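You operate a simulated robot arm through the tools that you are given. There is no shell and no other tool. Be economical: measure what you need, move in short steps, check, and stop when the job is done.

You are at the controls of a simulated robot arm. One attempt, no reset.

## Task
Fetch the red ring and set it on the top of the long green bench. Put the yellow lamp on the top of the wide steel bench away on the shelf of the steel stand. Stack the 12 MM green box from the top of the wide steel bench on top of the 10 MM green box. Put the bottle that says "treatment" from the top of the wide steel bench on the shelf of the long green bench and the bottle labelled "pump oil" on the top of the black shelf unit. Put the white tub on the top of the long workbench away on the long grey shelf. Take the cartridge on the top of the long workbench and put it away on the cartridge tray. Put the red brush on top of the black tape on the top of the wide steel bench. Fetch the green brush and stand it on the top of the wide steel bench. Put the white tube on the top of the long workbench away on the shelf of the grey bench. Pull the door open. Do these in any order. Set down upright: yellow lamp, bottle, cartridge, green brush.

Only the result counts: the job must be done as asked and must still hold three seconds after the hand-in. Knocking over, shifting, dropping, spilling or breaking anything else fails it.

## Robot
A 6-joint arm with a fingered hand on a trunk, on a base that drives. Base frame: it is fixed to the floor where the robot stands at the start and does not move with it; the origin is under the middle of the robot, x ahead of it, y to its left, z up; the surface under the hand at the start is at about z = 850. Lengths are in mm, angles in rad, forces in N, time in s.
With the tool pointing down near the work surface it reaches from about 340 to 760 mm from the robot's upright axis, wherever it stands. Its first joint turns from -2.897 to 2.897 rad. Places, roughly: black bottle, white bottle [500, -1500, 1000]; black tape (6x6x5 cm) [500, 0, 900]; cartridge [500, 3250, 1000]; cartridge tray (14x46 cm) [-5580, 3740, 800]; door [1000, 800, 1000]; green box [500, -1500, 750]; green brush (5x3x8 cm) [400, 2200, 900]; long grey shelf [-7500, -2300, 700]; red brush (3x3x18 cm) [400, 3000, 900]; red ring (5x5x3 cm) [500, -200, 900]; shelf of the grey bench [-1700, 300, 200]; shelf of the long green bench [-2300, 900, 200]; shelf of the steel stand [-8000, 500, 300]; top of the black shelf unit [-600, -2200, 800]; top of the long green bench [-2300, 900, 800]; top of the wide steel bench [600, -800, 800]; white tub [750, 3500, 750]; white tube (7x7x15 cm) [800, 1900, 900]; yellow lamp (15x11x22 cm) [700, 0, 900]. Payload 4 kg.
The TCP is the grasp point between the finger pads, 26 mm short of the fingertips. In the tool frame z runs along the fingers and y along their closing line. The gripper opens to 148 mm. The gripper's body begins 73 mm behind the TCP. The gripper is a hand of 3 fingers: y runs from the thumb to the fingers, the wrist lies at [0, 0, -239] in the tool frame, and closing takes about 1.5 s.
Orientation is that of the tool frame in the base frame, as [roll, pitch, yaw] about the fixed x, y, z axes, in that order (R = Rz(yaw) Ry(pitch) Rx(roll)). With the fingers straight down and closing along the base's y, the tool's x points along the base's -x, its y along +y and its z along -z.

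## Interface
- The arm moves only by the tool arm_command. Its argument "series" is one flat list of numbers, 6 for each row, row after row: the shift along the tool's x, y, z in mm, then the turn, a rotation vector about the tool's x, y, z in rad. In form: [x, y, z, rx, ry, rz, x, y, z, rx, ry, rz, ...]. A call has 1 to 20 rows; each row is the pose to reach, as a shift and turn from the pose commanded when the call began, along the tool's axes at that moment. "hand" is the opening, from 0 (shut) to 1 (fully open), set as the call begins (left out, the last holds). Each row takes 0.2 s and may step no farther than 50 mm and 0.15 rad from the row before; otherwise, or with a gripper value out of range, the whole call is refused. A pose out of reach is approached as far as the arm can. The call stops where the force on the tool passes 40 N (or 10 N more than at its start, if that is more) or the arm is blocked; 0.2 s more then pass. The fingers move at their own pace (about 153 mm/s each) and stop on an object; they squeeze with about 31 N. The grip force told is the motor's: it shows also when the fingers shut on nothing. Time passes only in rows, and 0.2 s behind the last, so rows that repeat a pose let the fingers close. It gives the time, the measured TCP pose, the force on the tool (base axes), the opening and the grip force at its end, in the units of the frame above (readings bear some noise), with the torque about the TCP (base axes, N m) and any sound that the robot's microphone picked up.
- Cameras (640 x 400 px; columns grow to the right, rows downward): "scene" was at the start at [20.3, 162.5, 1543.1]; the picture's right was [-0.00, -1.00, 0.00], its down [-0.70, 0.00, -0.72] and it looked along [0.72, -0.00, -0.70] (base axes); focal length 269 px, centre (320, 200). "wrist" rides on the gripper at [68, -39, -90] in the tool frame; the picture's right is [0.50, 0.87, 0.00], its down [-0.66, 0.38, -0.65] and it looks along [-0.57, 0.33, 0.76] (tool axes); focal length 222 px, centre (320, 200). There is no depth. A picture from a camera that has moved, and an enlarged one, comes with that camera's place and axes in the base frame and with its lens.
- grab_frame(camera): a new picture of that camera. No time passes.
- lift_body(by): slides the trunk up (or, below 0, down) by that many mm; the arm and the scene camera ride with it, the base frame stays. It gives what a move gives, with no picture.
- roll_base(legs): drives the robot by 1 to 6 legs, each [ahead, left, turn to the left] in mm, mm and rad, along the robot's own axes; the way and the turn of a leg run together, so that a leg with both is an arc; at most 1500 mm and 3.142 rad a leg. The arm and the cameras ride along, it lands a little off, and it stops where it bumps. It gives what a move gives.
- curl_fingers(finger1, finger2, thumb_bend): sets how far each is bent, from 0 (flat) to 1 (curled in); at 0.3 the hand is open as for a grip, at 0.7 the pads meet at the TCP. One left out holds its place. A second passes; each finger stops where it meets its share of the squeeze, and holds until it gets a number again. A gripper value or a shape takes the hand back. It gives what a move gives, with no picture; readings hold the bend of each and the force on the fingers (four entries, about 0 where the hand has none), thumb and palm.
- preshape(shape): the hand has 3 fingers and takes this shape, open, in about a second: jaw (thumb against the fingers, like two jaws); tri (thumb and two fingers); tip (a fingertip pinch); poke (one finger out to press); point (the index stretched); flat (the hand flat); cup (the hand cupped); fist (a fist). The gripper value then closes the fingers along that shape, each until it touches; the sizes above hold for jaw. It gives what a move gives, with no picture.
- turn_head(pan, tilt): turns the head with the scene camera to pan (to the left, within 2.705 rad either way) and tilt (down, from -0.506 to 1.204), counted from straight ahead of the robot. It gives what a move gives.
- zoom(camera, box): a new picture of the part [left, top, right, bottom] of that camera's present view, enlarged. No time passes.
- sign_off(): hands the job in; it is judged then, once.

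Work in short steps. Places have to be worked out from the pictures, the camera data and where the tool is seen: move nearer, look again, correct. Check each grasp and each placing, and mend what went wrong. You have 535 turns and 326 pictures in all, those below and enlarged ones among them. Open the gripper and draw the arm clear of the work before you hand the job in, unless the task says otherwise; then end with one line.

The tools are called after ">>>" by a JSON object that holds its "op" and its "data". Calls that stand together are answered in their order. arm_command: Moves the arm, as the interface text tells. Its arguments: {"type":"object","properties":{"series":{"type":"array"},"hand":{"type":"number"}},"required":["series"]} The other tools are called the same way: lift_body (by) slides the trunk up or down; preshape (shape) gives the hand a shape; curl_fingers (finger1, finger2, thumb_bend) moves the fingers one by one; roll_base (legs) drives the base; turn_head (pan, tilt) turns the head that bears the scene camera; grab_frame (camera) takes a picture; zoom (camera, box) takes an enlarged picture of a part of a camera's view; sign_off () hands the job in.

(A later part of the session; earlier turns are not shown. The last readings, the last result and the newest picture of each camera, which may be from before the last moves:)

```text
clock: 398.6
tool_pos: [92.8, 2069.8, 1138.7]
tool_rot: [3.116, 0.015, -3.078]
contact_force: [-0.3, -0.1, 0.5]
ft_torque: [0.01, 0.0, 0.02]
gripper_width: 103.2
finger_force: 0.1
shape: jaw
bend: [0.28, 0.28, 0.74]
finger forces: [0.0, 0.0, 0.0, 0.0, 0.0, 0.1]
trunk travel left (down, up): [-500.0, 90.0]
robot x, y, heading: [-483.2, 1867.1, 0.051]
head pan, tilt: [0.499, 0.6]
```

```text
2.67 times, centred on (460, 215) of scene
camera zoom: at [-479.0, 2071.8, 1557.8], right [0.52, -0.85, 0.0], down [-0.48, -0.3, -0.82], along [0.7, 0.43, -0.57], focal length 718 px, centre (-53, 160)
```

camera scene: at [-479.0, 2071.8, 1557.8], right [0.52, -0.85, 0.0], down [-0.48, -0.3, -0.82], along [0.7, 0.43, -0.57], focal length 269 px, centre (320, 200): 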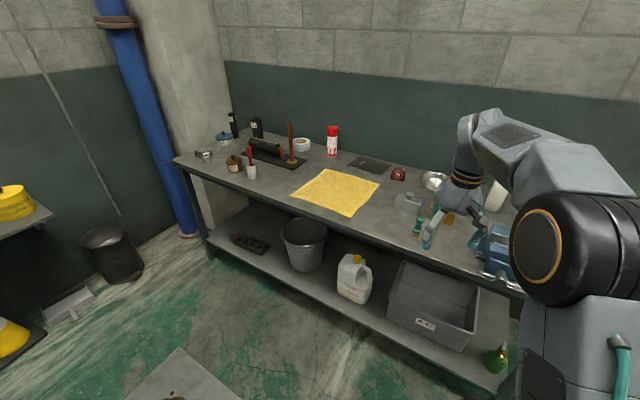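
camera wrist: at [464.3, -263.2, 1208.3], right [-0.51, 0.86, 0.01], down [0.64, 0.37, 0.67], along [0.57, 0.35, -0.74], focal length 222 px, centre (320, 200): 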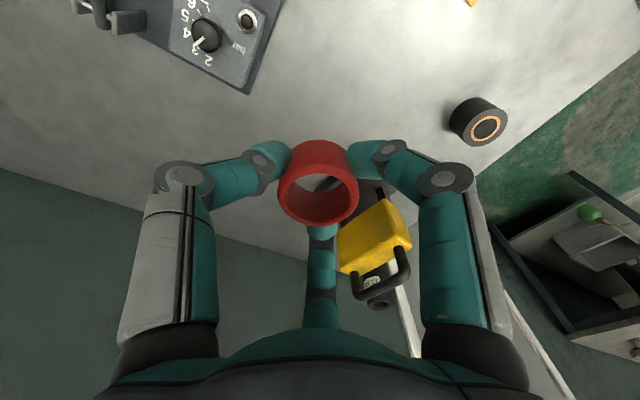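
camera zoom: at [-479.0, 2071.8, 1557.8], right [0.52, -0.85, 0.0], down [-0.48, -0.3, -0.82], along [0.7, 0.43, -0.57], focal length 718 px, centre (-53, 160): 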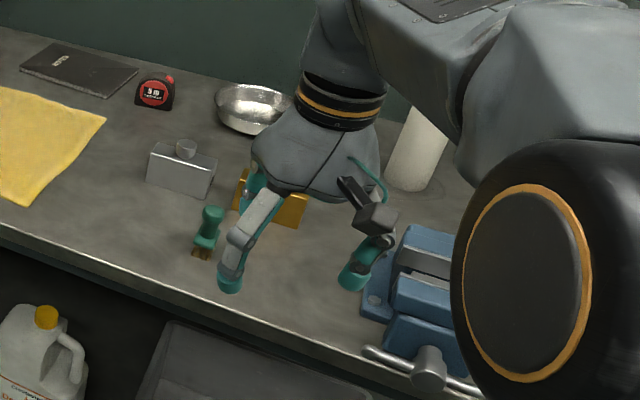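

Green brush stands at ≈(380,2167); red brush is in a white cup. I bring the hand above the green brush by driving.

>>> {"op": "roll_base", "data": {"legs": [[0, 0, -0.051], [270, 140, 0]]}}

>>> {"op": "grab_frame", "data": {"camera": "wrist"}}

```text
clock: 401.0
tool_pos: [365.5, 2184.1, 1137.2]
tool_rot: [3.115, 0.015, -3.126]
contact_force: [1.0, -0.3, 0.4]
ft_torque: [0.02, -0.01, 0.02]
gripper_width: 103.3
finger_force: 0.1
shape: jaw
bend: [0.28, 0.28, 0.74]
finger forces: [0.0, 0.0, 0.1, 0.0, 0.1, 0.0]
trunk travel left (down, up): [-500.0, 90.0]
robot x, y, heading: [-216.7, 2008.0, 0.004]
head pan, tilt: [0.499, 0.6]
```

```text
157 pictures are left
camera wrist: at [297.8, 2141.5, 1224.2], right [-0.51, 0.86, 0.01], down [0.64, 0.37, 0.67], along [0.57, 0.35, -0.74], focal length 222 px, centre (320, 200)
```

wrist: 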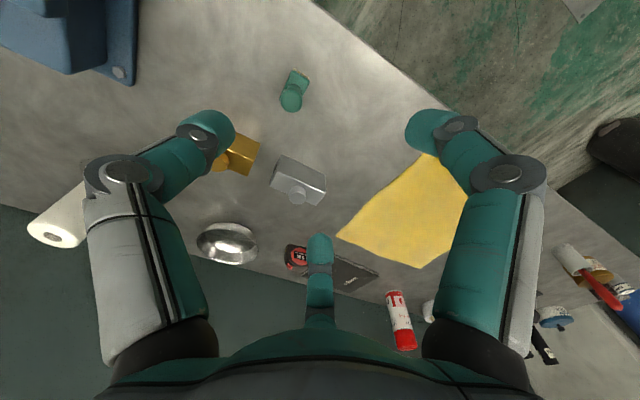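

I zoom on the brush to get its position and orientation.

>>> {"op": "zoom", "data": {"camera": "wrist", "box": [230, 40, 390, 140]}}

>>> {"op": "zoom", "data": {"camera": "scene", "box": [270, 180, 430, 280]}}

```text
4.00 times, centred on (310, 90) of wrist
camera zoom: at [297.8, 2141.5, 1224.2], right [-0.51, 0.86, 0.01], down [0.64, 0.37, 0.67], along [0.57, 0.35, -0.74], focal length 888 px, centre (360, 640)
```

zoom: 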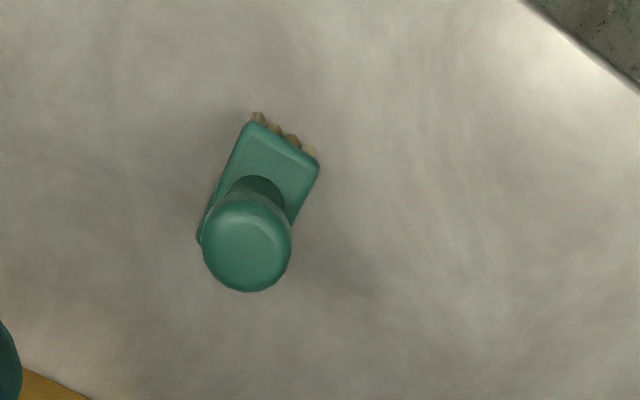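

```text
4.00 times, centred on (350, 230) of scene
camera zoom: at [-205.9, 2212.5, 1557.8], right [0.48, -0.88, 0.0], down [-0.49, -0.27, -0.82], along [0.72, 0.4, -0.57], focal length 1076 px, centre (200, 80)
```

zoom: 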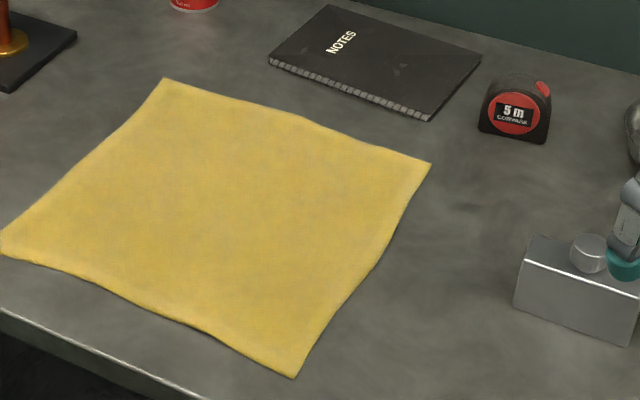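

Brush knob at ≈(391,2162), block long side along x. I descend with compensation for the slight tool tilt to z≈906.

>>> {"op": "arm_command", "data": {"series": [-7, -9, 40, 0, 0, 0, -14, -18, 80, 0, 0, 0, -22, -27, 120, 0, 0, 0, -22, -27, 160, 0, 0, 0, -22, -27, 200, 0, 0, 0, -22, -27, 231, 0, 0, 0]}}

>>> {"op": "grab_frame", "data": {"camera": "wrist"}}

```text
clock: 402.4
tool_pos: [391.8, 2161.5, 907.3]
tool_rot: [3.117, 0.017, -3.128]
contact_force: [0.1, 0.3, 1.1]
ft_torque: [0.02, -0.02, 0.0]
gripper_width: 103.1
finger_force: 0.0
shape: jaw
bend: [0.28, 0.28, 0.74]
finger forces: [0.1, 0.0, 0.1, 0.0, 0.0, 0.0]
trunk travel left (down, up): [-500.0, 90.0]
robot x, y, heading: [-218.9, 2007.5, 0.007]
head pan, tilt: [0.499, 0.6]
```

```text
154 pictures are left
camera wrist: at [324.0, 2118.7, 993.7], right [-0.51, 0.86, 0.01], down [0.64, 0.37, 0.67], along [0.57, 0.35, -0.74], focal length 222 px, centre (320, 200)
```

wrist: 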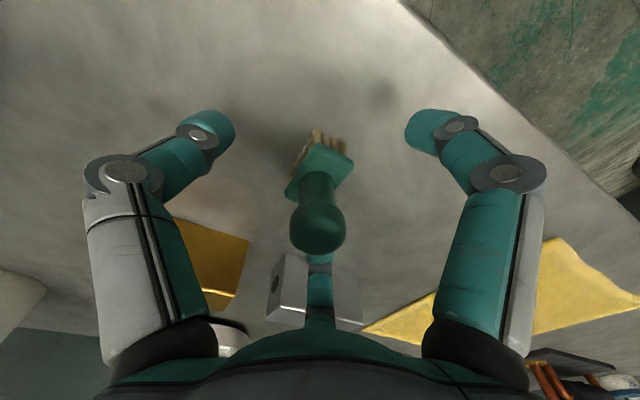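

Well centred at the brush neck. Close and lift.

>>> {"op": "arm_command", "data": {"series": [0, 0, 0, 0, 0, 0, 0, 0, 0, 0, 0, 0, 0, 0, 0, 0, 0, 0, 0, 0, 0, 0, 0, 0, 0, 0, 0, 0, 0, 0, 0, 0, 0, 0, 0, 0], "hand": 0}}

>>> {"op": "arm_command", "data": {"series": [0, 0, -40, 0, 0, 0, 0, 0, -80, 0, 0, 0, 0, 0, -120, 0, 0, 0, 0, 0, -160, 0, 0, 0, 0, 0, -200, 0, 0, 0]}}

>>> {"op": "grab_frame", "data": {"camera": "wrist"}}

```text
clock: 403.8
tool_pos: [391.0, 2160.5, 907.3]
tool_rot: [3.114, 0.017, -3.128]
contact_force: [-0.3, -0.5, -0.3]
ft_torque: [0.02, 0.0, -0.01]
gripper_width: 13.6
finger_force: 30.7
shape: jaw
bend: [0.76, 0.76, 0.7]
finger forces: [0.0, 30.5, 0.1, 0.0, 29.6, 0.0]
trunk travel left (down, up): [-500.0, 90.0]
robot x, y, heading: [-218.7, 2008.8, 0.003]
head pan, tilt: [0.499, 0.6]
```

```text
clock: 405.0
tool_pos: [387.7, 2158.0, 1108.1]
tool_rot: [3.116, 0.014, -3.129]
contact_force: [-0.4, -0.8, -0.1]
ft_torque: [-0.04, -0.01, 0.01]
gripper_width: 12.5
finger_force: 30.9
shape: jaw
bend: [0.76, 0.76, 0.7]
finger forces: [29.1, 29.2, 0.1, 0.1, 0.0, 0.0]
trunk travel left (down, up): [-500.0, 90.0]
robot x, y, heading: [-224.8, 2007.2, 0.006]
head pan, tilt: [0.499, 0.6]
```

```text
153 pictures are left
camera wrist: at [320.6, 2116.6, 1195.1], right [-0.51, 0.86, 0.01], down [0.64, 0.37, 0.67], along [0.57, 0.35, -0.74], focal length 222 px, centre (320, 200)
```

wrist: 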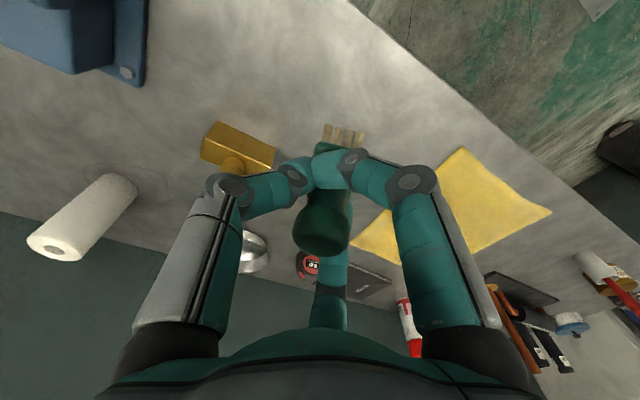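

Brush held by its neck. I carry it to the steel bench, to the free spot where the ring was (540,-215).

>>> {"op": "roll_base", "data": {"legs": [[-130, 0, 0], [0, -1300, 0], [0, -1090, 0], [280, 0, 0]]}}

>>> {"op": "turn_head", "data": {"pan": 0.0, "tilt": 0.75}}

>>> {"op": "grab_frame", "data": {"camera": "scene"}}

```text
clock: 419.2
tool_pos: [552.1, -239.8, 1106.9]
tool_rot: [3.119, 0.016, -3.129]
contact_force: [0.4, 0.0, -1.4]
ft_torque: [-0.02, 0.03, 0.01]
gripper_width: 12.3
finger_force: 31.0
shape: jaw
bend: [0.76, 0.76, 0.7]
finger forces: [29.3, 29.1, 0.0, 0.1, 0.0, 0.0]
trunk travel left (down, up): [-500.0, 90.0]
robot x, y, heading: [-56.4, -392.9, 0.003]
head pan, tilt: [0.499, 0.6]
```

```text
clock: 420.1
tool_pos: [553.9, -239.6, 1107.8]
tool_rot: [3.117, 0.015, -3.129]
contact_force: [0.5, -0.1, -1.0]
ft_torque: [0.01, -0.02, 0.03]
gripper_width: 12.4
finger_force: 31.2
shape: jaw
bend: [0.76, 0.76, 0.7]
finger forces: [29.3, 29.2, 0.1, 0.0, 0.0, 0.1]
trunk travel left (down, up): [-500.0, 90.0]
robot x, y, heading: [-56.6, -386.6, 0.007]
head pan, tilt: [0.0, 0.75]
```

```text
152 pictures are left
camera scene: at [-36.1, -226.8, 1544.9], right [0.0, -1.0, 0.0], down [-0.68, 0.0, -0.73], along [0.73, 0.0, -0.68], focal length 269 px, centre (320, 200)
```

scene: 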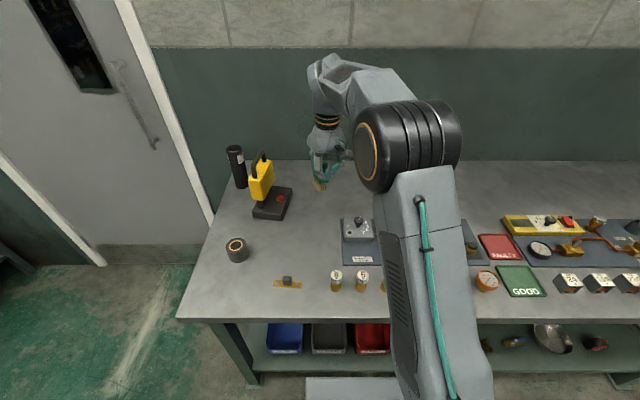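

I move to (520,-190) and descend to just above contact (≈z 912).

>>> {"op": "arm_command", "data": {"series": [18, 23, 20, 0, 0, 0, 36, 46, 50, 0, 0, 0, 36, 46, 95, 0, 0, 0, 36, 46, 140, 0, 0, 0, 36, 46, 175, 0, 0, 0, 36, 46, 194, 0, 0, 0]}}

>>> {"op": "arm_command", "data": {"series": [0, 0, 3, 0, 0, 0, 0, 0, 3, 0, 0, 0]}}

>>> {"op": "zoom", "data": {"camera": "scene", "box": [220, 150, 380, 250]}}

```text
clock: 421.5
tool_pos: [516.7, -189.4, 913.0]
tool_rot: [3.115, 0.018, -3.128]
contact_force: [-1.1, -0.6, -0.8]
ft_torque: [-0.03, 0.01, -0.02]
gripper_width: 12.5
finger_force: 31.3
shape: jaw
bend: [0.76, 0.76, 0.7]
finger forces: [30.9, 28.5, 0.1, 0.0, 0.0, 0.0]
trunk travel left (down, up): [-500.0, 90.0]
robot x, y, heading: [-56.7, -388.9, 0.01]
head pan, tilt: [0.0, 0.75]
```

```text
clock: 422.1
tool_pos: [517.5, -188.9, 910.4]
tool_rot: [3.117, 0.017, -3.128]
contact_force: [0.8, 0.3, -0.3]
ft_torque: [-0.02, -0.01, 0.0]
gripper_width: 12.6
finger_force: 31.2
shape: jaw
bend: [0.76, 0.76, 0.7]
finger forces: [30.9, 28.4, 0.0, 0.0, 0.1, 0.0]
trunk travel left (down, up): [-500.0, 90.0]
robot x, y, heading: [-55.3, -390.6, 0.001]
head pan, tilt: [0.0, 0.75]
```

```text
4.00 times, centred on (300, 200) of scene
camera zoom: at [-36.1, -226.8, 1544.9], right [0.0, -1.0, 0.0], down [-0.68, 0.0, -0.73], along [0.73, 0.0, -0.68], focal length 1076 px, centre (400, 200)
```

zoom: 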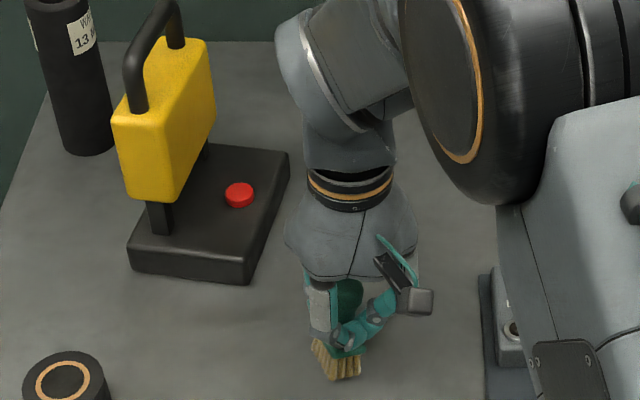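

Upright and close to the table. Step down.

>>> {"op": "arm_command", "data": {"series": [0, 0, 3, 0, 0, 0, 0, 0, 3, 0, 0, 0]}}

>>> {"op": "arm_command", "data": {"series": [0, 0, 3, 0, 0, 0, 0, 0, 3, 0, 0, 0]}}

>>> {"op": "arm_command", "data": {"series": [0, 0, 3, 0, 0, 0, 0, 0, 3, 0, 0, 0]}}

```text
clock: 422.7
tool_pos: [517.6, -188.3, 908.1]
tool_rot: [3.116, 0.016, -3.13]
contact_force: [-1.2, -1.5, 3.9]
ft_torque: [0.01, -0.04, -0.01]
gripper_width: 12.2
finger_force: 30.8
shape: jaw
bend: [0.76, 0.76, 0.7]
finger forces: [30.7, 29.2, 0.1, 0.0, 0.0, 0.0]
trunk travel left (down, up): [-500.0, 90.0]
robot x, y, heading: [-54.5, -390.6, 0.005]
head pan, tilt: [0.0, 0.75]
```

```text
clock: 423.3
tool_pos: [517.9, -187.5, 906.4]
tool_rot: [3.116, 0.015, -3.129]
contact_force: [-1.7, -1.4, 9.9]
ft_torque: [0.02, -0.15, -0.03]
gripper_width: 12.9
finger_force: 30.9
shape: jaw
bend: [0.76, 0.77, 0.7]
finger forces: [0.0, 32.4, 0.0, 0.1, 0.0, 0.1]
trunk travel left (down, up): [-500.0, 90.0]
robot x, y, heading: [-58.9, -389.3, 0.002]
head pan, tilt: [0.0, 0.75]
```

```text
clock: 423.9
tool_pos: [518.7, -188.6, 904.8]
tool_rot: [3.115, 0.019, -3.129]
contact_force: [-1.6, -2.4, 20.0]
ft_torque: [0.04, -0.16, -0.08]
gripper_width: 13.3
finger_force: 31.4
shape: jaw
bend: [0.76, 0.78, 0.7]
finger forces: [0.0, 37.3, 0.0, 0.0, 0.0, 0.0]
trunk travel left (down, up): [-500.0, 90.0]
robot x, y, heading: [-58.2, -387.8, 0.001]
head pan, tilt: [0.0, 0.75]
```

Seated. I release slightly, then fully, and rise.

>>> {"op": "arm_command", "data": {"series": [0, 0, -2, 0, 0, 0, 0, 0, -2, 0, 0, 0, 0, 0, -2, 0, 0, 0], "hand": 0.3}}

>>> {"op": "arm_command", "data": {"series": [0, 0, -2, 0, 0, 0, 0, 0, -2, 0, 0, 0, 0, 0, -35, 0, 0, 0, 0, 0, -80, 0, 0, 0, 0, 0, -125, 0, 0, 0, 0, 0, -170, 0, 0, 0, 0, 0, -215, 0, 0, 0], "hand": 0.6}}

>>> {"op": "zoom", "data": {"camera": "scene", "box": [220, 150, 380, 250]}}

```text
clock: 424.7
tool_pos: [518.8, -187.8, 904.7]
tool_rot: [3.114, 0.015, -3.13]
contact_force: [-0.2, -1.3, 9.1]
ft_torque: [0.08, 0.02, 0.01]
gripper_width: 43.9
finger_force: 0.1
shape: jaw
bend: [0.78, 0.78, 0.7]
finger forces: [5.0, 4.2, 0.0, 0.0, 0.0, 0.0]
trunk travel left (down, up): [-500.0, 90.0]
robot x, y, heading: [-60.1, -389.2, 0.002]
head pan, tilt: [0.0, 0.75]
```

```text
clock: 426.3
tool_pos: [515.2, -192.6, 1121.1]
tool_rot: [3.115, 0.016, -3.127]
contact_force: [0.2, 0.9, -0.4]
ft_torque: [-0.01, 0.0, 0.0]
gripper_width: 88.4
finger_force: 0.1
shape: jaw
bend: [0.32, 0.32, 0.7]
finger forces: [0.1, 0.0, 0.0, 0.0, 0.0, 0.0]
trunk travel left (down, up): [-500.0, 90.0]
robot x, y, heading: [-56.6, -390.6, -0.002]
head pan, tilt: [0.0, 0.75]
```

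```text
4.00 times, centred on (300, 200) of scene
camera zoom: at [-36.3, -226.9, 1544.9], right [0.0, -1.0, 0.0], down [-0.68, 0.0, -0.73], along [0.73, 0.0, -0.68], focal length 1076 px, centre (400, 200)
```

zoom: 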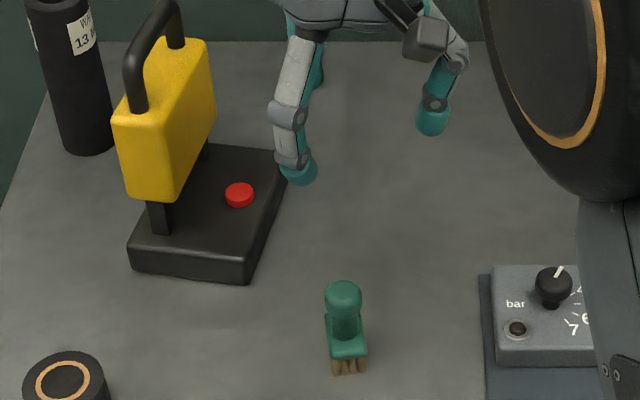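

Green brush stands. Next the yellow lamp: I move the hand above it for a wrist view.

>>> {"op": "arm_command", "data": {"series": [0, 0, -45, 0, 0, 0, 0, 0, -85, 0, 0, 0, -25, 30, -85, 0, 0, 0, -50, 60, -85, 0, 0, 0, -75, 92, -85, 0, 0, 0, -100, 123, -85, 0, 0, 0, -125, 152, -85, 0, 0, 0, -125, 152, -85, 0, 0, 0], "hand": 1}}

>>> {"op": "grab_frame", "data": {"camera": "wrist"}}

>>> {"op": "zoom", "data": {"camera": "scene", "box": [180, 120, 340, 220]}}

```text
clock: 428.1
tool_pos: [551.6, -117.7, 1190.9]
tool_rot: [3.116, 0.016, -3.129]
contact_force: [0.4, -0.1, 0.0]
ft_torque: [0.0, 0.0, 0.0]
gripper_width: 148.0
finger_force: 0.0
shape: jaw
bend: [0.3, 0.3, 0.3]
finger forces: [0.1, 0.0, 0.1, 0.0, 0.1, 0.0]
out of reach, approached as far as the arm can: row 4, 5, 6, 7, 8
trunk travel left (down, up): [-500.0, 90.0]
robot x, y, heading: [-58.6, -389.6, 0.002]
head pan, tilt: [0.0, 0.75]
```

```text
149 pictures are left
camera wrist: at [485.0, -159.5, 1277.5], right [-0.51, 0.86, 0.01], down [0.64, 0.37, 0.67], along [0.57, 0.35, -0.74], focal length 222 px, centre (320, 200)
```

wrist: 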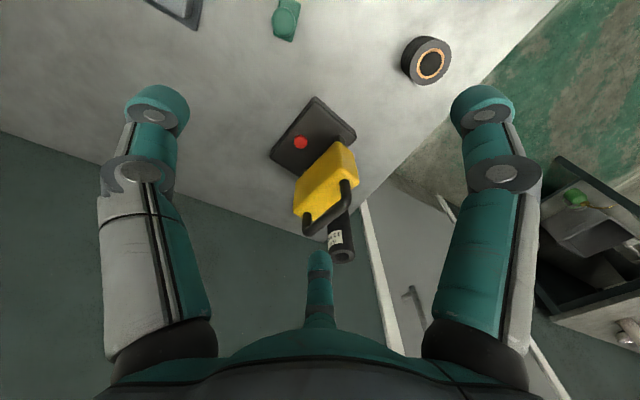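

```text
4.00 times, centred on (260, 170) of scene
camera zoom: at [-36.3, -226.5, 1544.9], right [0.0, -1.0, 0.0], down [-0.68, 0.0, -0.73], along [0.73, 0.0, -0.68], focal length 1076 px, centre (560, 320)
```

zoom: 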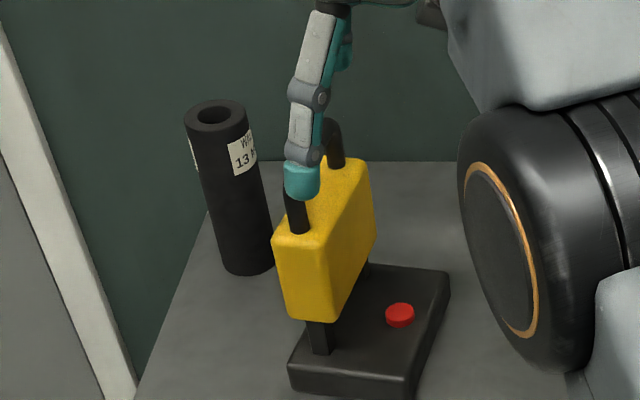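

The lamp is out of reach from here; its handle is the best grip (bar along its length, yaw ≈-0.25). I shift the base left 250/forward 45, and pitch the tool to 50° down with heading −0.25.

>>> {"op": "roll_base", "data": {"legs": [[0, 250, 0], [45, 0, 0]]}}

>>> {"op": "arm_command", "data": {"series": [0, -20, -10, 0, -0.1, 0.06, 0, -45, -20, 0, -0.2, 0.12, 0, -70, -20, 0, -0.3, 0.18, 0, -95, -20, 0, -0.4, 0.22, 0, -120, -20, 0, -0.5, 0.22, 0, -140, -20, 0, -0.6, 0.22, 0, -150, -20, 0, -0.69, 0.22, 0, -150, -20, 0, -0.69, 0.22]}}

>>> {"op": "grab_frame", "data": {"camera": "wrist"}}

>>> {"op": "grab_frame", "data": {"camera": "scene"}}

```text
clock: 430.4
tool_pos: [599.0, 125.7, 1190.1]
tool_rot: [3.116, 0.015, -3.133]
contact_force: [0.4, 0.1, 0.1]
ft_torque: [-0.01, 0.04, -0.03]
gripper_width: 148.0
finger_force: 0.1
shape: jaw
bend: [0.3, 0.3, 0.3]
finger forces: [0.0, 0.0, 0.0, 0.0, 0.0, 0.1]
trunk travel left (down, up): [-500.0, 90.0]
robot x, y, heading: [-9.6, -145.9, -0.002]
head pan, tilt: [0.0, 0.75]
```

```text
clock: 432.2
tool_pos: [601.7, -25.1, 1206.7]
tool_rot: [3.007, 0.692, 2.862]
contact_force: [-0.2, -0.9, 0.3]
ft_torque: [0.02, -0.02, 0.0]
gripper_width: 148.0
finger_force: 0.0
shape: jaw
bend: [0.3, 0.3, 0.3]
finger forces: [0.0, 0.0, 0.1, 0.0, 0.0, 0.0]
trunk travel left (down, up): [-500.0, 90.0]
robot x, y, heading: [-12.9, -142.3, -0.003]
head pan, tilt: [0.0, 0.75]
```

```text
147 pictures are left
camera wrist: at [486.4, -45.4, 1227.0], right [-0.2, 0.95, -0.23], down [0.14, 0.26, 0.96], along [0.97, 0.16, -0.18], focal length 222 px, centre (320, 200)
```

wrist: 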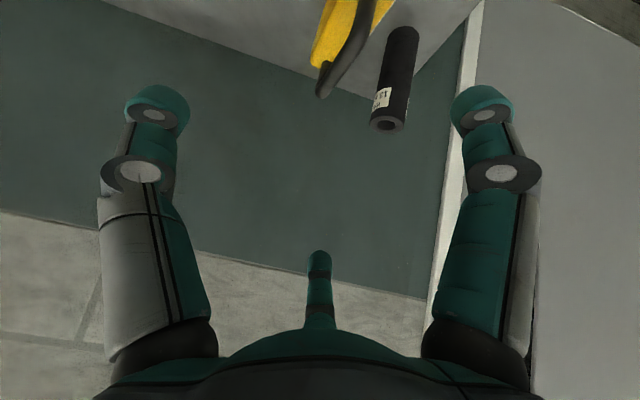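

```text
146 pictures are left
camera scene: at [9.3, 18.3, 1544.9], right [0.0, -1.0, 0.0], down [-0.68, 0.0, -0.73], along [0.73, 0.0, -0.68], focal length 269 px, centre (320, 200)
```

scene: 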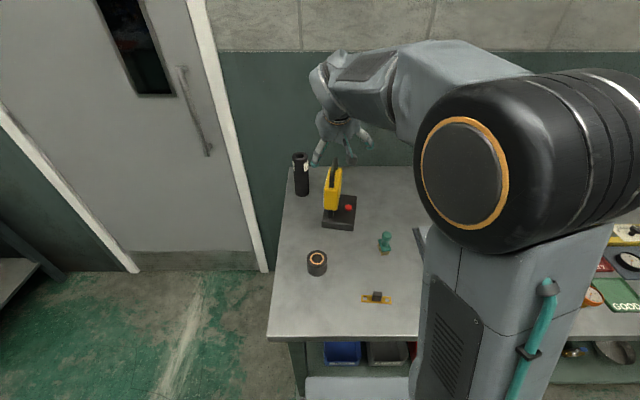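

Reachable. I zoom on the lamp to locate the handle bar.

>>> {"op": "zoom", "data": {"camera": "scene", "box": [280, 140, 376, 200]}}

>>> {"op": "zoom", "data": {"camera": "wrist", "box": [260, 0, 420, 100]}}

```text
6.67 times, centred on (328, 170) of scene
camera zoom: at [9.3, 18.3, 1544.9], right [0.0, -1.0, 0.0], down [-0.68, 0.0, -0.73], along [0.73, 0.0, -0.68], focal length 1794 px, centre (267, 400)
```

zoom: 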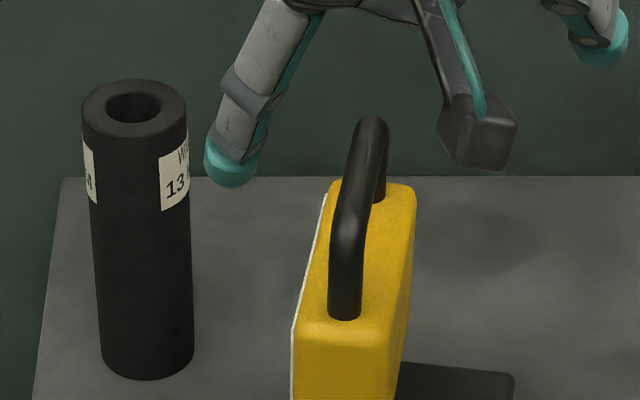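

```text
4.00 times, centred on (340, 50) of wrist
camera zoom: at [486.4, -45.4, 1227.0], right [-0.2, 0.95, -0.23], down [0.14, 0.26, 0.96], along [0.97, 0.16, -0.18], focal length 888 px, centre (240, 800)
```

zoom: 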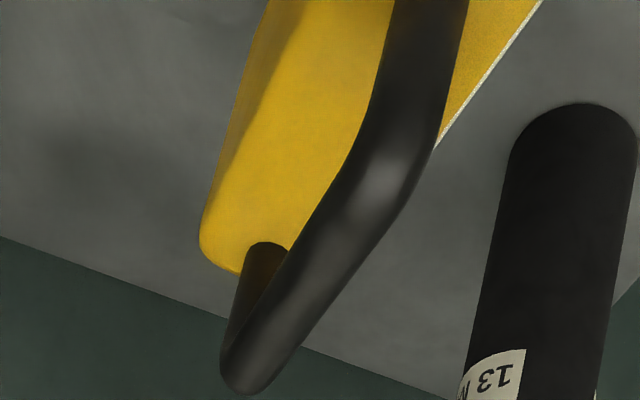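

The handle needs a vertical tool, so headroom at the stand matters; I'll first do the tub trip and scout the stand. I return the tool to vertical and drive to the workbench's far end.

>>> {"op": "arm_command", "data": {"series": [0, 0, -20, 0, 0.1, -0.03, 0, 0, -30, 0, 0.2, -0.06, 0, 0, -30, 0, 0.3, -0.1, 0, 0, -30, 0, 0.4, -0.13, 0, 0, -30, 0, 0.5, -0.16, 0, 0, -30, 0, 0.6, -0.19, 0, 0, -30, 0, 0.69, -0.22, 0, 0, -30, 0, 0.69, -0.22]}}

>>> {"op": "roll_base", "data": {"legs": [[-330, 0, 0], [0, 1500, 0], [0, 1500, 0], [0, 150, 0]]}}

>>> {"op": "turn_head", "data": {"pan": 0.0, "tilt": 0.55}}

>>> {"op": "grab_frame", "data": {"camera": "scene"}}

```text
clock: 434.0
tool_pos: [581.1, -24.3, 1229.3]
tool_rot: [3.115, 0.013, -3.133]
contact_force: [1.1, 0.3, 0.4]
ft_torque: [0.01, 0.02, -0.01]
gripper_width: 147.8
finger_force: 0.1
shape: jaw
bend: [0.3, 0.3, 0.3]
finger forces: [0.0, 0.1, 0.1, 0.1, 0.1, 0.0]
trunk travel left (down, up): [-500.0, 90.0]
robot x, y, heading: [-13.1, -142.5, -0.005]
head pan, tilt: [0.0, 0.75]
```

```text
clock: 451.5
tool_pos: [303.4, 3154.9, 1229.0]
tool_rot: [3.113, 0.011, 3.125]
contact_force: [0.3, -1.0, -0.9]
ft_torque: [0.02, 0.0, 0.03]
gripper_width: 148.0
finger_force: 0.0
shape: jaw
bend: [0.3, 0.3, 0.3]
finger forces: [0.0, 0.0, 0.0, 0.0, 0.0, 0.0]
trunk travel left (down, up): [-500.0, 90.0]
robot x, y, heading: [-296.6, 3054.4, -0.024]
head pan, tilt: [0.0, 0.75]
```

```text
clock: 452.2
tool_pos: [293.1, 3156.1, 1234.3]
tool_rot: [3.112, 0.019, 3.125]
contact_force: [0.3, 0.3, 0.3]
ft_torque: [0.03, 0.02, -0.03]
gripper_width: 148.0
finger_force: 0.1
shape: jaw
bend: [0.3, 0.3, 0.3]
finger forces: [0.0, 0.1, 0.0, 0.1, 0.1, 0.0]
trunk travel left (down, up): [-500.0, 90.0]
robot x, y, heading: [-296.8, 3051.9, -0.024]
head pan, tilt: [0.0, 0.55]
```

```text
143 pictures are left
camera scene: at [-263.9, 3229.6, 1562.5], right [-0.03, -1.0, 0.01], down [-0.52, 0.01, -0.85], along [0.85, -0.03, -0.52], focal length 269 px, centre (320, 200)
```

scene: 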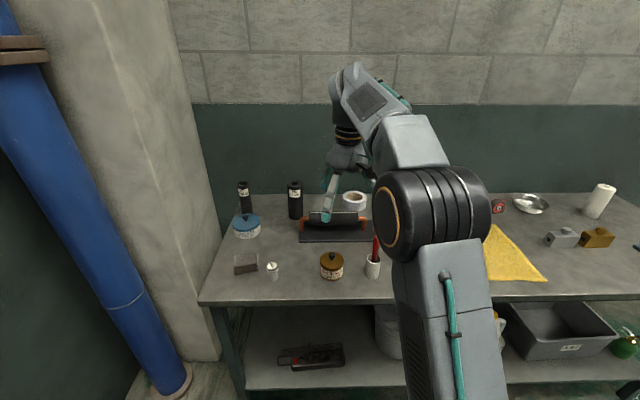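

I zoom on the objects at the bench's left end.

>>> {"op": "zoom", "data": {"camera": "scene", "box": [200, 160, 392, 280]}}

```text
3.33 times, centred on (296, 220) of scene
camera zoom: at [-263.9, 3229.6, 1562.5], right [-0.03, -1.0, 0.01], down [-0.52, 0.01, -0.85], along [0.85, -0.03, -0.52], focal length 897 px, centre (400, 133)
```

zoom: 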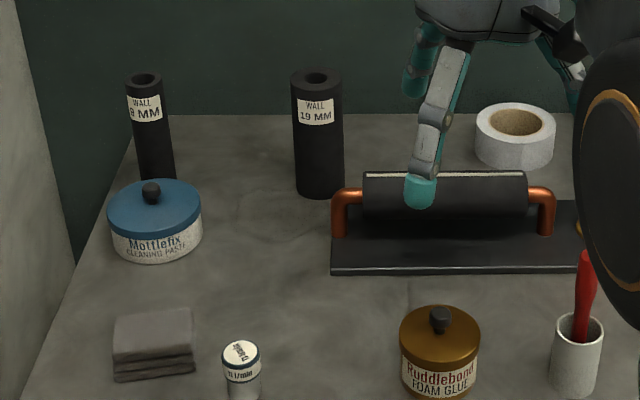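

The white tub (blue lid, "Mottlefix") is at ≈(656,3511); the cartridge ("6 l/min") at ≈(386,3372); red brush in the cup at ≈(396,3034). I drive closer to the tub and hover over it.

>>> {"op": "roll_base", "data": {"legs": [[290, 0, 0.024], [0, 240, 0]]}}

>>> {"op": "arm_command", "data": {"series": [-15, 28, 20, 0, 0, 0, -30, 56, 40, 0, 0, 0, -45, 84, 60, 0, 0, 0, -60, 110, 80, 0, 0, 0, -60, 110, 100, 0, 0, 0], "hand": 1}}

>>> {"op": "grab_frame", "data": {"camera": "wrist"}}

```text
clock: 455.6
tool_pos: [581.9, 3399.6, 1232.6]
tool_rot: [3.111, 0.018, -3.139]
contact_force: [0.4, 0.6, 0.4]
ft_torque: [0.02, 0.02, 0.01]
gripper_width: 147.9
finger_force: 0.1
shape: jaw
bend: [0.3, 0.3, 0.3]
finger forces: [0.0, 0.1, 0.1, 0.1, 0.0, 0.0]
trunk travel left (down, up): [-500.0, 90.0]
robot x, y, heading: [-6.4, 3288.8, -0.01]
head pan, tilt: [0.0, 0.55]
```

```text
clock: 456.8
tool_pos: [642.5, 3514.3, 1137.8]
tool_rot: [3.111, 0.018, -3.141]
contact_force: [-0.9, -0.7, -0.3]
ft_torque: [0.01, 0.0, -0.03]
gripper_width: 147.8
finger_force: 0.0
shape: jaw
bend: [0.3, 0.3, 0.3]
finger forces: [0.0, 0.0, 0.0, 0.1, 0.0, 0.1]
trunk travel left (down, up): [-500.0, 90.0]
robot x, y, heading: [-8.6, 3285.3, -0.007]
head pan, tilt: [0.0, 0.55]
```

```text
141 pictures are left
camera wrist: at [574.9, 3471.8, 1224.3], right [-0.5, 0.86, 0.02], down [0.64, 0.36, 0.68], along [0.58, 0.35, -0.74], focal length 222 px, centre (320, 200)
```

wrist: 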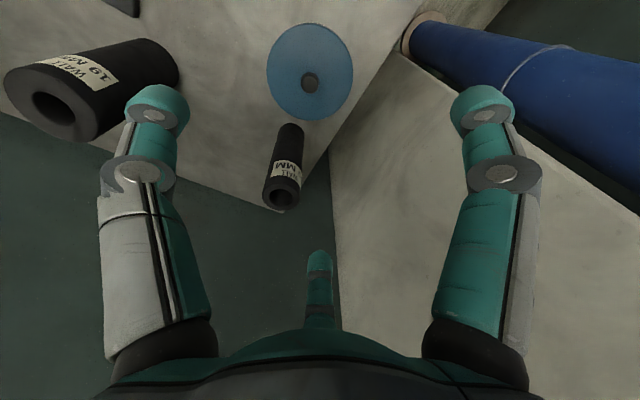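

Tub centre ≈(637,3499), with the thin foam tube close behind it. I descend slightly front of centre, hand fully open.

>>> {"op": "arm_command", "data": {"series": [8, -12, 30, 0, 0, 0, 16, -23, 60, 0, 0, 0, 16, -23, 100, 0, 0, 0, 16, -23, 140, 0, 0, 0, 16, -23, 170, 0, 0, 0]}}

>>> {"op": "grab_frame", "data": {"camera": "wrist"}}

```text
clock: 458.0
tool_pos: [629.6, 3494.4, 966.1]
tool_rot: [3.112, 0.021, -3.14]
contact_force: [-0.5, -0.4, 0.9]
ft_torque: [-0.03, 0.01, -0.01]
gripper_width: 147.8
finger_force: 0.0
shape: jaw
bend: [0.3, 0.3, 0.3]
finger forces: [0.0, 0.0, 0.0, 0.0, 0.1, 0.0]
trunk travel left (down, up): [-500.0, 90.0]
robot x, y, heading: [-8.5, 3288.6, -0.006]
head pan, tilt: [0.0, 0.55]
```

```text
140 pictures are left
camera wrist: at [561.0, 3452.1, 1051.7], right [-0.5, 0.87, 0.02], down [0.64, 0.36, 0.68], along [0.58, 0.35, -0.74], focal length 222 px, centre (320, 200)
```

wrist: 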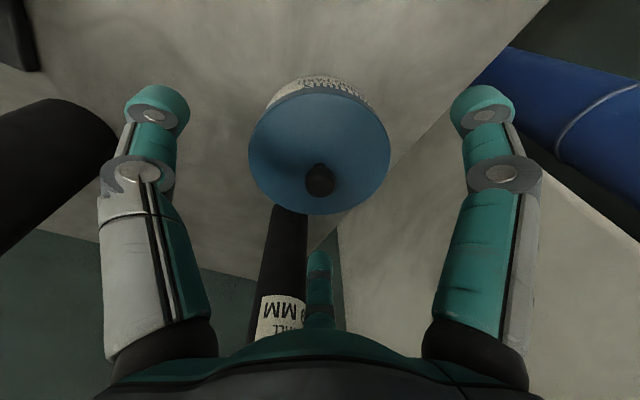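

Centred. I go down 80 more to grip the body.

>>> {"op": "arm_command", "data": {"series": [1, -2, 30, 0, 0, 0, 1, -2, 60, 0, 0, 0, 1, -2, 80, 0, 0, 0]}}

>>> {"op": "arm_command", "data": {"series": [0, 0, 0, 0, 0, 0, 0, 0, 0, 0, 0, 0, 0, 0, 0, 0, 0, 0, 0, 0, 0, 0, 0, 0, 0, 0, 0, 0, 0, 0, 0, 0, 0, 0, 0, 0], "hand": 0}}

>>> {"op": "arm_command", "data": {"series": [0, 0, -30, 0, 0, 0, 0, 0, -70, 0, 0, 0, 0, 0, -110, 0, 0, 0, 0, 0, -150, 0, 0, 0, 0, 0, -190, 0, 0, 0, 0, 0, -230, 0, 0, 0]}}

>>> {"op": "grab_frame", "data": {"camera": "wrist"}}

```text
clock: 458.8
tool_pos: [631.5, 3494.8, 887.3]
tool_rot: [3.11, 0.024, -3.14]
contact_force: [4.5, 1.0, 11.3]
ft_torque: [0.36, -0.64, -0.1]
gripper_width: 148.1
finger_force: 0.1
shape: jaw
bend: [0.3, 0.2, 0.3]
finger forces: [0.0, 9.6, 0.0, 0.0, 0.1, 0.0]
trunk travel left (down, up): [-500.0, 90.0]
robot x, y, heading: [-4.9, 3288.8, -0.005]
head pan, tilt: [0.0, 0.55]
```

```text
clock: 460.2
tool_pos: [630.8, 3495.3, 888.1]
tool_rot: [3.113, 0.021, -3.138]
contact_force: [7.5, 3.0, 21.9]
ft_torque: [0.1, -0.24, -0.29]
gripper_width: 92.1
finger_force: 30.8
shape: jaw
bend: [0.35, 0.18, 0.7]
finger forces: [28.6, 50.9, 0.0, 0.0, 32.0, 0.0]
trunk travel left (down, up): [-500.0, 90.0]
robot x, y, heading: [-10.1, 3285.5, -0.002]
head pan, tilt: [0.0, 0.55]
```

```text
clock: 461.6
tool_pos: [626.4, 3488.5, 1116.9]
tool_rot: [3.111, 0.019, -3.14]
contact_force: [-0.4, -0.3, -6.2]
ft_torque: [-0.06, 0.1, 0.01]
gripper_width: 93.1
finger_force: 31.1
shape: jaw
bend: [0.35, 0.2, 0.7]
finger forces: [30.4, 42.8, 0.1, 0.0, 32.4, 0.1]
trunk travel left (down, up): [-500.0, 90.0]
robot x, y, heading: [-3.6, 3286.5, -0.008]
head pan, tilt: [0.0, 0.55]
```

```text
139 pictures are left
camera wrist: at [559.7, 3446.9, 1203.7], right [-0.5, 0.86, 0.02], down [0.64, 0.36, 0.68], along [0.58, 0.35, -0.74], focal length 222 px, centre (320, 200)
```

wrist: 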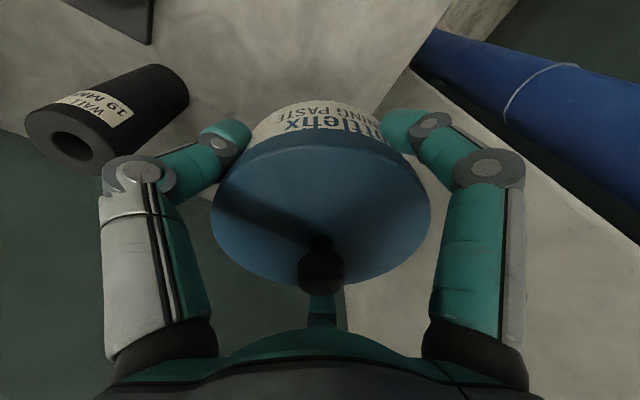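

Tub lifted (6 N), but finger 2 brushed something on the way down. I check the scene for the thin foam tube.

>>> {"op": "zoom", "data": {"camera": "scene", "box": [160, 120, 400, 270]}}

```text
2.67 times, centred on (280, 195) of scene
camera zoom: at [22.8, 3450.6, 1562.2], right [-0.01, -1.0, 0.0], down [-0.52, 0.0, -0.85], along [0.85, -0.01, -0.52], focal length 718 px, centre (427, 213)
```

zoom: 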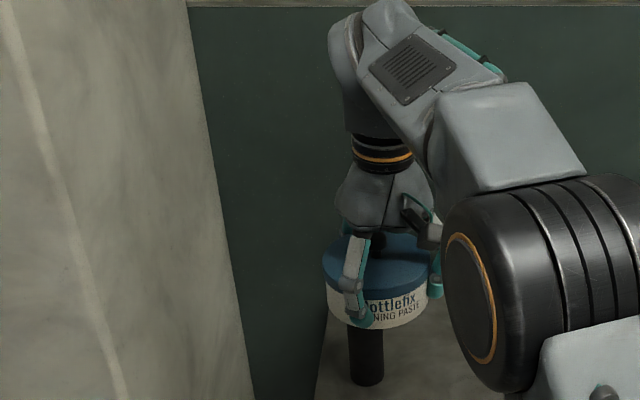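

The foam tube still stands. I carry the tub: back out, south to y≈-900, then turn to face south.

>>> {"op": "roll_base", "data": {"legs": [[-340, 0, 0], [0, -1500, 0], [0, -1500, 0], [0, -1200, 0], [0, 0, -1.56]]}}

>>> {"op": "roll_base", "data": {"legs": [[0, -1500, 0], [0, -1500, 0], [0, -1500, 0]]}}

>>> {"op": "turn_head", "data": {"pan": -0.9, "tilt": 0.35}}

>>> {"op": "grab_frame", "data": {"camera": "scene"}}

```text
clock: 462.9
tool_pos: [541.2, 3540.4, 1126.9]
tool_rot: [3.113, 0.03, 3.138]
contact_force: [-1.1, 0.1, -5.9]
ft_torque: [-0.03, 0.07, 0.0]
gripper_width: 93.4
finger_force: 30.7
shape: jaw
bend: [0.36, 0.21, 0.7]
finger forces: [30.3, 42.7, 0.1, 0.1, 32.4, 0.0]
trunk travel left (down, up): [-500.0, 90.0]
robot x, y, heading: [-83.5, 3345.4, -0.009]
head pan, tilt: [0.0, 0.55]
stopped in leg 1: the robot was blocked; the commanded pose is now the measured one
```

```text
clock: 484.2
tool_pos: [488.3, -904.3, 1123.3]
tool_rot: [3.11, 0.028, -3.134]
contact_force: [0.1, -0.5, -6.6]
ft_torque: [-0.08, 0.08, -0.01]
gripper_width: 93.1
finger_force: 31.0
shape: jaw
bend: [0.36, 0.21, 0.7]
finger forces: [30.4, 42.9, 0.0, 0.0, 31.9, 0.0]
trunk travel left (down, up): [-500.0, 90.0]
robot x, y, heading: [-134.4, -1104.0, 0.001]
head pan, tilt: [0.0, 0.55]
```

```text
clock: 485.4
tool_pos: [488.7, -906.4, 1123.4]
tool_rot: [3.111, 0.029, -3.134]
contact_force: [-0.8, 0.2, -6.1]
ft_torque: [-0.02, 0.11, -0.02]
gripper_width: 93.4
finger_force: 31.2
shape: jaw
bend: [0.36, 0.21, 0.7]
finger forces: [30.5, 42.9, 0.1, 0.1, 31.7, 0.0]
trunk travel left (down, up): [-500.0, 90.0]
robot x, y, heading: [-132.9, -1106.7, 0.003]
head pan, tilt: [-0.901, 0.351]
```

```text
137 pictures are left
camera scene: at [-136.0, -1017.3, 1580.5], right [-0.78, -0.62, 0.0], down [-0.21, 0.27, -0.94], along [0.59, -0.73, -0.34], focal length 269 px, centre (320, 200)
```

scene: 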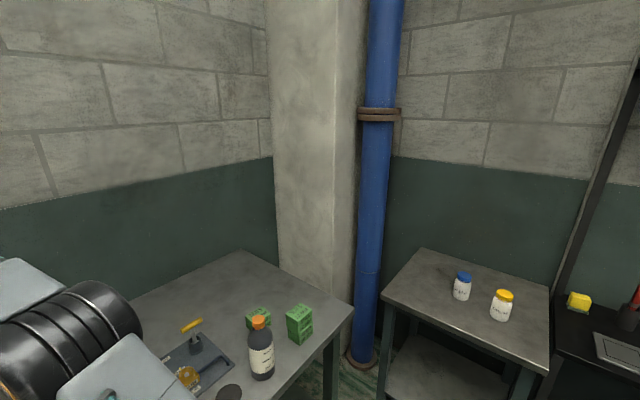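

The first drive was blocked early and the next run took me straight south along the benches — no contacts. Now I back off, turn to face south and move west along the aisle.

>>> {"op": "roll_base", "data": {"legs": [[-400, 100, 0], [0, 0, -1.57], [0, -1500, 0], [0, -1500, 0], [0, -1500, 0]]}}

>>> {"op": "turn_head", "data": {"pan": -0.9, "tilt": 0.35}}

>>> {"op": "grab_frame", "data": {"camera": "scene"}}

```text
clock: 513.1
tool_pos: [-4868.4, -1730.1, 1123.0]
tool_rot: [3.108, 0.027, 1.598]
contact_force: [0.3, 0.1, -7.8]
ft_torque: [0.08, 0.05, 0.01]
gripper_width: 92.7
finger_force: 31.2
shape: jaw
bend: [0.36, 0.21, 0.7]
finger forces: [29.3, 41.4, 0.1, 0.0, 29.9, 0.0]
trunk travel left (down, up): [-500.0, 90.0]
robot x, y, heading: [-5082.5, -1115.6, -1.55]
head pan, tilt: [-0.901, 0.351]
```

```text
clock: 513.7
tool_pos: [-4869.0, -1730.9, 1123.0]
tool_rot: [3.111, 0.028, 1.599]
contact_force: [-0.1, -0.3, -6.7]
ft_torque: [0.08, 0.07, -0.03]
gripper_width: 92.7
finger_force: 31.3
shape: jaw
bend: [0.36, 0.21, 0.7]
finger forces: [29.3, 41.4, 0.0, 0.0, 30.0, 0.0]
trunk travel left (down, up): [-500.0, 90.0]
robot x, y, heading: [-5082.8, -1115.6, -1.545]
head pan, tilt: [-0.901, 0.351]
```

```text
136 pictures are left
camera scene: at [-4995.7, -1108.1, 1580.5], right [-0.64, 0.77, 0.0], down [0.26, 0.22, -0.94], along [-0.72, -0.6, -0.34], focal length 269 px, centre (320, 200)
```

scene: 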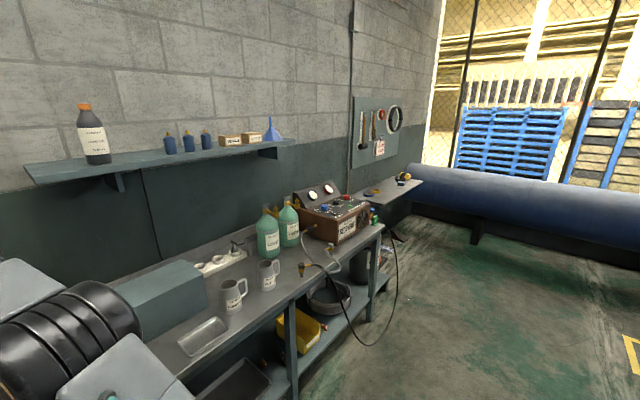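

The long grey shelf is at the end, ≈(-7400,-2205). I drive right 2150 and look.

>>> {"op": "roll_base", "data": {"legs": [[0, -1200, 0], [0, -1000, 0]]}}

>>> {"op": "turn_head", "data": {"pan": 0.0, "tilt": 0.6}}

>>> {"op": "grab_frame", "data": {"camera": "scene"}}

>>> {"op": "turn_head", "data": {"pan": -2.4, "tilt": 0.4}}

>>> {"op": "grab_frame", "data": {"camera": "scene"}}

```text
clock: 524.6
tool_pos: [-7098.6, -1759.9, 1122.5]
tool_rot: [3.111, 0.028, 1.582]
contact_force: [0.2, -0.1, -6.5]
ft_torque: [0.12, 0.03, 0.02]
gripper_width: 92.3
finger_force: 31.1
shape: jaw
bend: [0.36, 0.21, 0.7]
finger forces: [29.3, 41.4, 0.0, 0.0, 30.0, 0.1]
trunk travel left (down, up): [-500.0, 90.0]
robot x, y, heading: [-7301.6, -1138.5, -1.565]
head pan, tilt: [-0.901, 0.351]
```

```text
clock: 525.8
tool_pos: [-7098.1, -1760.8, 1123.2]
tool_rot: [3.11, 0.028, 1.582]
contact_force: [0.6, 0.1, -8.3]
ft_torque: [0.09, 0.05, -0.01]
gripper_width: 92.5
finger_force: 30.7
shape: jaw
bend: [0.36, 0.21, 0.7]
finger forces: [29.3, 41.4, 0.0, 0.0, 30.0, 0.1]
trunk travel left (down, up): [-500.0, 90.0]
robot x, y, heading: [-7304.7, -1135.9, -1.559]
head pan, tilt: [0.0, 0.6]
```

```text
135 pictures are left
camera scene: at [-7141.4, -1165.1, 1557.8], right [-1.0, 0.0, 0.0], down [0.0, 0.57, -0.82], along [0.0, -0.82, -0.57], focal length 269 px, centre (320, 200)
```

scene: 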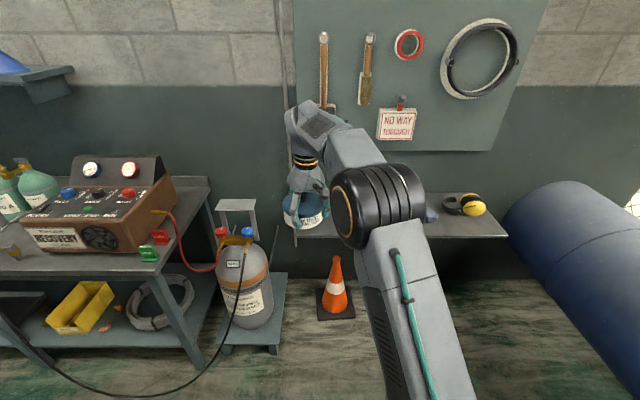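

```text
clock: 528.0
tool_pos: [-7098.7, -1759.8, 1124.4]
tool_rot: [3.111, 0.028, 1.579]
contact_force: [0.7, 0.1, -6.1]
ft_torque: [0.09, 0.06, 0.03]
gripper_width: 92.5
finger_force: 31.5
shape: jaw
bend: [0.36, 0.21, 0.7]
finger forces: [29.3, 41.3, 0.0, 0.0, 30.0, 0.0]
trunk travel left (down, up): [-500.0, 90.0]
robot x, y, heading: [-7299.7, -1136.4, -1.563]
head pan, tilt: [-2.4, 0.4]
```

```text
134 pictures are left
camera scene: at [-7204.7, -1008.7, 1576.1], right [0.73, 0.68, 0.0], down [0.26, -0.28, -0.92], along [-0.63, 0.68, -0.39], focal length 269 px, centre (320, 200)
```

scene: 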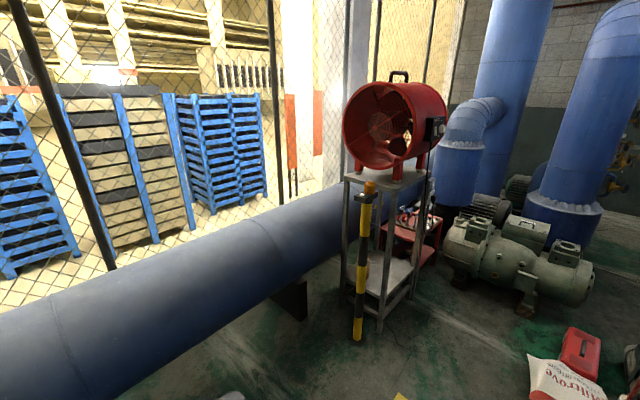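

The shelf runs x≈-7050…-7990, y≈-2074…-2440, z≈733; the steel stand is the one under the red fan. I move right 350 and forward 200, then look at the shelf.

>>> {"op": "roll_base", "data": {"legs": [[0, -450, 0], [250, 0, 0]]}}

>>> {"op": "turn_head", "data": {"pan": 0.1, "tilt": 0.7}}

>>> {"op": "grab_frame", "data": {"camera": "scene"}}

```text
clock: 532.2
tool_pos: [-7546.3, -2010.4, 1121.9]
tool_rot: [3.11, 0.029, 1.583]
contact_force: [0.2, 0.0, -6.2]
ft_torque: [0.08, 0.05, -0.03]
gripper_width: 92.6
finger_force: 30.8
shape: jaw
bend: [0.36, 0.21, 0.7]
finger forces: [29.3, 41.6, 0.0, 0.1, 29.9, 0.0]
trunk travel left (down, up): [-500.0, 90.0]
robot x, y, heading: [-7745.6, -1386.7, -1.563]
head pan, tilt: [-2.4, 0.4]
```

```text
clock: 534.4
tool_pos: [-7546.1, -2011.0, 1122.9]
tool_rot: [3.111, 0.028, 1.583]
contact_force: [-1.1, -0.3, -6.9]
ft_torque: [0.08, 0.06, 0.01]
gripper_width: 92.3
finger_force: 30.7
shape: jaw
bend: [0.36, 0.21, 0.7]
finger forces: [29.4, 41.4, 0.0, 0.0, 30.0, 0.0]
trunk travel left (down, up): [-500.0, 90.0]
robot x, y, heading: [-7749.4, -1386.7, -1.563]
head pan, tilt: [0.099, 0.7]
```

```text
133 pictures are left
camera scene: at [-7581.0, -1411.7, 1549.1], right [-0.99, -0.1, 0.0], down [-0.07, 0.64, -0.76], along [0.08, -0.76, -0.64], focal length 269 px, centre (320, 200)
```

scene: 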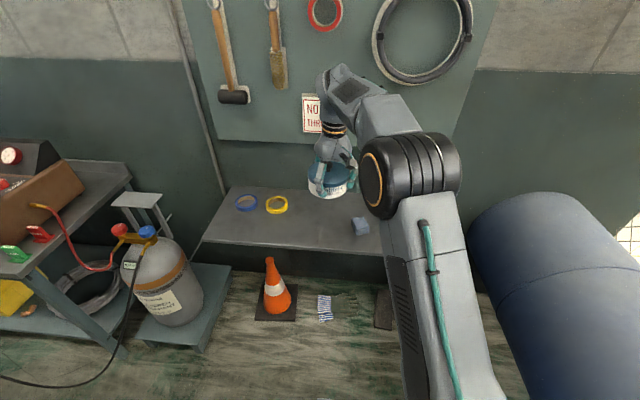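

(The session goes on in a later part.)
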